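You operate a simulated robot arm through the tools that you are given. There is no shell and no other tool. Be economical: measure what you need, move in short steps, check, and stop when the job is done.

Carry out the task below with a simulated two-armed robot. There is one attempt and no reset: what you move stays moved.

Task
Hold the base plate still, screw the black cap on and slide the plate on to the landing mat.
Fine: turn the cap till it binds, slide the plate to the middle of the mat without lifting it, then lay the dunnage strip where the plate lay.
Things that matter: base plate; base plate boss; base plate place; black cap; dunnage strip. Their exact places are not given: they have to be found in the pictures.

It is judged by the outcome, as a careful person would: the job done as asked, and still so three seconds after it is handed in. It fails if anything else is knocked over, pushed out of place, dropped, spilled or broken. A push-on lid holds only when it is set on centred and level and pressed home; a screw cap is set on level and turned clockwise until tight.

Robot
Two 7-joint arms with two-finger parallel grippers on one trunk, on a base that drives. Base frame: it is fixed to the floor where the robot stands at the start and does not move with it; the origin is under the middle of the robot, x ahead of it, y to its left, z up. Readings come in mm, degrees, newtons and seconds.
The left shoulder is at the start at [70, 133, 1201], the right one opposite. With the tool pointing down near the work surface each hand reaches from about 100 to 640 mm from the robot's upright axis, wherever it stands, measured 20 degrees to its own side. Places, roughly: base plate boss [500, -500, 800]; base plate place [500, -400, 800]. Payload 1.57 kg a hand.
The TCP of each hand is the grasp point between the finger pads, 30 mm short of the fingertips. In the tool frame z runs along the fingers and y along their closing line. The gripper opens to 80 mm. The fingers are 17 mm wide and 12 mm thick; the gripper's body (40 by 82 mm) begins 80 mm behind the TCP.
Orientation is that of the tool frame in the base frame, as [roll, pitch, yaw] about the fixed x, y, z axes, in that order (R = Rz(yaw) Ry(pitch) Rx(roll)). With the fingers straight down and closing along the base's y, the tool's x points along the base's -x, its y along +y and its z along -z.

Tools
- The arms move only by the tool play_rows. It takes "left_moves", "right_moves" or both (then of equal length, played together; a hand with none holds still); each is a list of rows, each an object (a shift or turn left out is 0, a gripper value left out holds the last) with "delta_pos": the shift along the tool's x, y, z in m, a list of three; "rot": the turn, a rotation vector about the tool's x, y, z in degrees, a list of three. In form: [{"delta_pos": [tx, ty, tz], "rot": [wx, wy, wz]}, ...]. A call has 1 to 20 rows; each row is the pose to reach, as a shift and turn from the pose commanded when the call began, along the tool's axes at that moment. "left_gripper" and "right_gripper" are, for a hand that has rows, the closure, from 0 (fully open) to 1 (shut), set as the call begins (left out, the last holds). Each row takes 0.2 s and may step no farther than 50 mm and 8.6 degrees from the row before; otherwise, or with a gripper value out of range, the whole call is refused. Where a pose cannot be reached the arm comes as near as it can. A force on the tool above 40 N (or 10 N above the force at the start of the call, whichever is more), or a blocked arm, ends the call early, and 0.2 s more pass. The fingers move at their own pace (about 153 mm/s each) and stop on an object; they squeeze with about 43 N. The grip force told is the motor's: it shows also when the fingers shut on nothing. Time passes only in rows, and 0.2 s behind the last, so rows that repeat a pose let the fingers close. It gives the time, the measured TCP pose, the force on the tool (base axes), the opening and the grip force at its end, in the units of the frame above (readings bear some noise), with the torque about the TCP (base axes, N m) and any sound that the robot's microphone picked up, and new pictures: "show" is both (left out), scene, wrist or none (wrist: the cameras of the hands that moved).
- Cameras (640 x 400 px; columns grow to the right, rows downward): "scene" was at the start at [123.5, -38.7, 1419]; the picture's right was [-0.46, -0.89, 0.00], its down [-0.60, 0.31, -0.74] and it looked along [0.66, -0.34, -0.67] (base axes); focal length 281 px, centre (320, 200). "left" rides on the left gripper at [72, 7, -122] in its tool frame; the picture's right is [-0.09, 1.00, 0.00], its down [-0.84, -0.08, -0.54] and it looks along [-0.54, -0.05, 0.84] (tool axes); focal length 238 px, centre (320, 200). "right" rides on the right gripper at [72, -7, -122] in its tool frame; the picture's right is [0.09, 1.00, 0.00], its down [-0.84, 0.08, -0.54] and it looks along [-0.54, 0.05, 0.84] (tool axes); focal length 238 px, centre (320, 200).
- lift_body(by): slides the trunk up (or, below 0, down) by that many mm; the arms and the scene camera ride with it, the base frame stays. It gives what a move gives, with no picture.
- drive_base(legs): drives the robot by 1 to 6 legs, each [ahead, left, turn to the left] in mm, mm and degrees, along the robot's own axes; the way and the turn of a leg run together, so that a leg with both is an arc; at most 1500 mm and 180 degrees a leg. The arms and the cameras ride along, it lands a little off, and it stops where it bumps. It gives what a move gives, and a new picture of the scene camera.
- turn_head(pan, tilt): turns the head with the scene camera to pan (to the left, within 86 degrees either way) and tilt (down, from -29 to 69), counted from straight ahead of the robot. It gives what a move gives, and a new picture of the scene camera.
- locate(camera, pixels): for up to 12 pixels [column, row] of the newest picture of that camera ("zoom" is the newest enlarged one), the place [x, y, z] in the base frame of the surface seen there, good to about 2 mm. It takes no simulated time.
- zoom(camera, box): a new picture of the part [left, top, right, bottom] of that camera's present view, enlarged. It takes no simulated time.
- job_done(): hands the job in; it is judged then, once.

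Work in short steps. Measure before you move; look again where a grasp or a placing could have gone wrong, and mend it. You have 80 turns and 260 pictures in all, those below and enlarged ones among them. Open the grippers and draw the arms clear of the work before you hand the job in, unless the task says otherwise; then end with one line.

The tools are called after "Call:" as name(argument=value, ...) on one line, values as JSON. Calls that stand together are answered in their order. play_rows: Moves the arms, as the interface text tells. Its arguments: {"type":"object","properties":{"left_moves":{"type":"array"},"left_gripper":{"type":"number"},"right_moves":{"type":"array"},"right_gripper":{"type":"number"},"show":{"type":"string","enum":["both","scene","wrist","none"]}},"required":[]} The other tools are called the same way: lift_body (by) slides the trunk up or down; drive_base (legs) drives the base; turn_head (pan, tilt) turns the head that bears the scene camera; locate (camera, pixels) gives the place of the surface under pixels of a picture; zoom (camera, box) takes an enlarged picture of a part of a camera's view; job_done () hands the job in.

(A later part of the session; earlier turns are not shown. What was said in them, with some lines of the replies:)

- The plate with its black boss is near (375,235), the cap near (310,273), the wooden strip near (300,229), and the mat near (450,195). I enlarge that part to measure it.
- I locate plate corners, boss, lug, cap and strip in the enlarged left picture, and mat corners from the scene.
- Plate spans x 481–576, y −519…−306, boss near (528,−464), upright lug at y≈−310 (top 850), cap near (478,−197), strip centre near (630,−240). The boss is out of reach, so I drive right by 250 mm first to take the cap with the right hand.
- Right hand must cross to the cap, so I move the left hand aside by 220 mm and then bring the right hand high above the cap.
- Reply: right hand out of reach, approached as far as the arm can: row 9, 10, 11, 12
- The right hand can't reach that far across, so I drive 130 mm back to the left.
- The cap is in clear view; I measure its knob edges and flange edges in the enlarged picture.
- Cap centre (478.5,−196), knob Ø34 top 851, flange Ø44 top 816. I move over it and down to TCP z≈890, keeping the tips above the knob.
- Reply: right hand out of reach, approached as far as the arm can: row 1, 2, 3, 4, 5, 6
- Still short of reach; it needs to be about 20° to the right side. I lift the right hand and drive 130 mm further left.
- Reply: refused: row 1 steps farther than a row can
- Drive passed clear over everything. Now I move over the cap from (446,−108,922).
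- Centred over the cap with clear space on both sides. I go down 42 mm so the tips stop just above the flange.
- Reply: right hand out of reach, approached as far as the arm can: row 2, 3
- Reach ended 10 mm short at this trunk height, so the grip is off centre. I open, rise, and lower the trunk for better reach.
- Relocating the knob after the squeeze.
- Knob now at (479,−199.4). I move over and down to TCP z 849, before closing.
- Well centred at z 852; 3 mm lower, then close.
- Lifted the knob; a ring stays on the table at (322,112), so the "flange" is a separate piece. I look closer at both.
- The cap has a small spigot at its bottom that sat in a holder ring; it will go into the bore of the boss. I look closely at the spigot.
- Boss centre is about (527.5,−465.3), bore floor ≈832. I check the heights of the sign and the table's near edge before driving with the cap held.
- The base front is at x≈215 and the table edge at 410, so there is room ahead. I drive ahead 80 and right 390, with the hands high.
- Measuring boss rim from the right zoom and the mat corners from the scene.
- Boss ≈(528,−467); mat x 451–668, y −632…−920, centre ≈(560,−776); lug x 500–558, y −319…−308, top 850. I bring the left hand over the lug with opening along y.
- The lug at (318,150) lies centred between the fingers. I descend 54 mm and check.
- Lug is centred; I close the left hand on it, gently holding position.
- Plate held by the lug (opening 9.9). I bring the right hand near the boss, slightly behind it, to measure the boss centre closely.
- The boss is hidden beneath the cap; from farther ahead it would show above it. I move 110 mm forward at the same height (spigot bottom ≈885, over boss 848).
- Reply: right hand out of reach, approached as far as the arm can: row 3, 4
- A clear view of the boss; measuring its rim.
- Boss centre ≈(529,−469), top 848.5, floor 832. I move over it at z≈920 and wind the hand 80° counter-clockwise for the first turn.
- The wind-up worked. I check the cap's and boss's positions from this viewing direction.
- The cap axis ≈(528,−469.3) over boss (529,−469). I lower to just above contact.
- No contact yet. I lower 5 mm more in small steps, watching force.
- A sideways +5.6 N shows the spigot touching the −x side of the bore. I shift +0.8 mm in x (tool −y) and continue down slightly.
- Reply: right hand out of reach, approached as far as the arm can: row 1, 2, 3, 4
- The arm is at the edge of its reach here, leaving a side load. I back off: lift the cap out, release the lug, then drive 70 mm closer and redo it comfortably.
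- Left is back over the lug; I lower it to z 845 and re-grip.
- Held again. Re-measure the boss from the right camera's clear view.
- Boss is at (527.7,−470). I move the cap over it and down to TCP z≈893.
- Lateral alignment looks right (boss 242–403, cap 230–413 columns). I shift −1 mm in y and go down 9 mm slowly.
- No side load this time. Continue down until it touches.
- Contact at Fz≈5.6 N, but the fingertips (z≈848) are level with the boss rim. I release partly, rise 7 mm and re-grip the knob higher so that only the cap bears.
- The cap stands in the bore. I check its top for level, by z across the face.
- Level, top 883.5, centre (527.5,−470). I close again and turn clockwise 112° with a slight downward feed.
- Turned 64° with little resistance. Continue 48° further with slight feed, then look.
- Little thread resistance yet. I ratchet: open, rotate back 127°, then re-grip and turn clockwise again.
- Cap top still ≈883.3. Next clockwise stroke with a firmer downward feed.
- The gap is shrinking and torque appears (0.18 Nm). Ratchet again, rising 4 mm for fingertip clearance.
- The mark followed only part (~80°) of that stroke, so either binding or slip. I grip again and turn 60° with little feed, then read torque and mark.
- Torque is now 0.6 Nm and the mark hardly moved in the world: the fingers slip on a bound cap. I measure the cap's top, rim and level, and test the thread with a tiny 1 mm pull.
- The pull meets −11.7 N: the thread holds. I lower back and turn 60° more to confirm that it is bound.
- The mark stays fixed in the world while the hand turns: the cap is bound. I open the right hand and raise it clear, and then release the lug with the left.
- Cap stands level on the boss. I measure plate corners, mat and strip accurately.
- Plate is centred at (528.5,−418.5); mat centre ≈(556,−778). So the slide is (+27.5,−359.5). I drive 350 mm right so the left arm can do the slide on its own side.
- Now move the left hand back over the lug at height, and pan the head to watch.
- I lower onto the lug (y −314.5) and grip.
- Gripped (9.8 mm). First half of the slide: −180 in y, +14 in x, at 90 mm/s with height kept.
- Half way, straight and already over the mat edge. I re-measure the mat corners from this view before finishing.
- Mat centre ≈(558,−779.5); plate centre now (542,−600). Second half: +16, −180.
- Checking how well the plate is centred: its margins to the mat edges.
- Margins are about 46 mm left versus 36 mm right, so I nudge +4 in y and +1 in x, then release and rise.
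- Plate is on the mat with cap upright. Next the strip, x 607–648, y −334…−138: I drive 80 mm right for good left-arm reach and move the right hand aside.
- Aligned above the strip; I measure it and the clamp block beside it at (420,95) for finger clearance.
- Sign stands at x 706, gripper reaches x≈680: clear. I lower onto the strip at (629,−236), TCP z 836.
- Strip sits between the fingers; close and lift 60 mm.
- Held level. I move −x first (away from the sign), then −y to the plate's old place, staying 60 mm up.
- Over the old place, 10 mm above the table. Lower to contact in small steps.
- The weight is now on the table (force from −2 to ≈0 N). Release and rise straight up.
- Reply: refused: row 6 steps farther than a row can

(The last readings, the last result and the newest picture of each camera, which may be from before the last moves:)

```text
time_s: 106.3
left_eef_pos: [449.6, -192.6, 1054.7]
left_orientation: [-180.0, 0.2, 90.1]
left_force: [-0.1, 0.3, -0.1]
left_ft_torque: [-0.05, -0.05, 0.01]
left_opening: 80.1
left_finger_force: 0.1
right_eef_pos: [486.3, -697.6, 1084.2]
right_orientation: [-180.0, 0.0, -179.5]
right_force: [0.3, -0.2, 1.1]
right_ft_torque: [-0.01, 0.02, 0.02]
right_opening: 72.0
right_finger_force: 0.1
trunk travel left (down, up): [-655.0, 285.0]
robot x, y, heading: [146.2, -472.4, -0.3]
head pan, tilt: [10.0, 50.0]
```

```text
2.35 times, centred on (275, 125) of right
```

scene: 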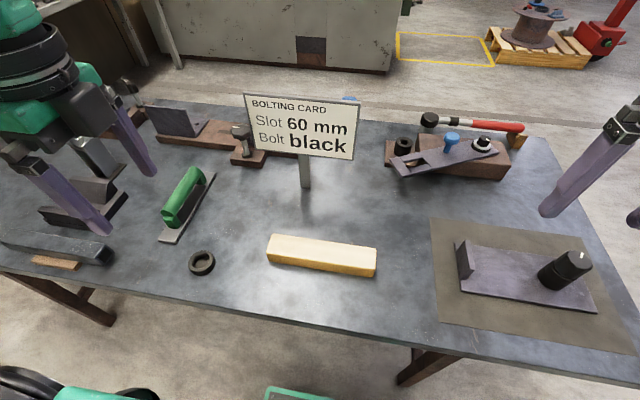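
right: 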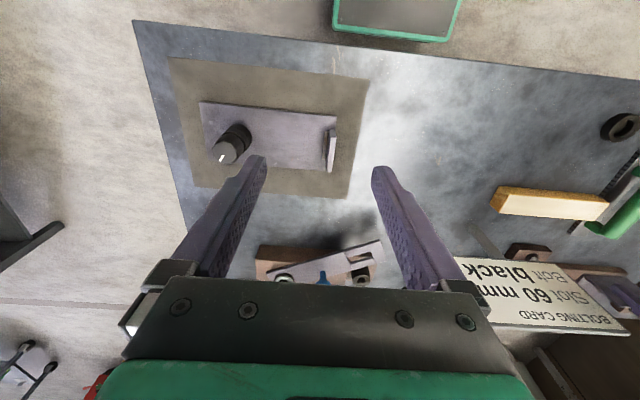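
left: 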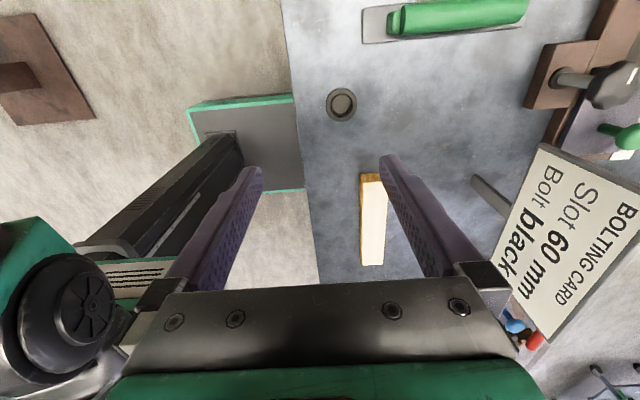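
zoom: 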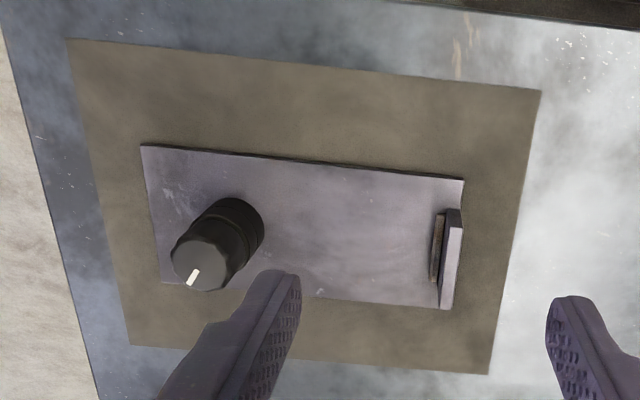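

Looks right. A last measurement of plate versus mat and of the strip.

Call:
locate(camera="zoom", pixels=[[145, 149], [461, 184], [450, 305], [166, 278], [72, 43], [538, 94], [489, 370], [132, 342], [310, 68], [100, 200], [515, 230]])

Call:
locate(camera="scene", pixels=[[269, 242], [376, 252], [375, 272], [320, 250], [272, 260], [573, 258], [563, 268]])

```text
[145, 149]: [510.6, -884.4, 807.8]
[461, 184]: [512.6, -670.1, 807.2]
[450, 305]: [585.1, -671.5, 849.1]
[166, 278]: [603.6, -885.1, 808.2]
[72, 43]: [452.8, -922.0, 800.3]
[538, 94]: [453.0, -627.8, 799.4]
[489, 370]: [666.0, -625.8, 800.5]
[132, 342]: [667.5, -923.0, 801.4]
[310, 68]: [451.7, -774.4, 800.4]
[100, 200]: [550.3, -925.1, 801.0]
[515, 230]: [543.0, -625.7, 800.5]
```

```text
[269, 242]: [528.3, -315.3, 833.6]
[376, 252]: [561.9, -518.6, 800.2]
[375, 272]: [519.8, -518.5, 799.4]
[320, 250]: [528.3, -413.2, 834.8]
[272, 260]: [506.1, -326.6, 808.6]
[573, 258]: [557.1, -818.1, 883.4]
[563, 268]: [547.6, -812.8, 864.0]
```

The plate centre (558,−777.5) is within 3 mm of the mat centre (559.5,−775). The strip lies centred on the plate's old place, and both hands are open and clear, so I hand in.

Call:
job_done()

```text
The job is handed in.
```

I screwed the black cap on until it bound, slid the plate to within about 3 mm of the mat's middle, and laid the dunnage strip where the plate had been. The plate shifted about 5 mm while I held it for the screwing.
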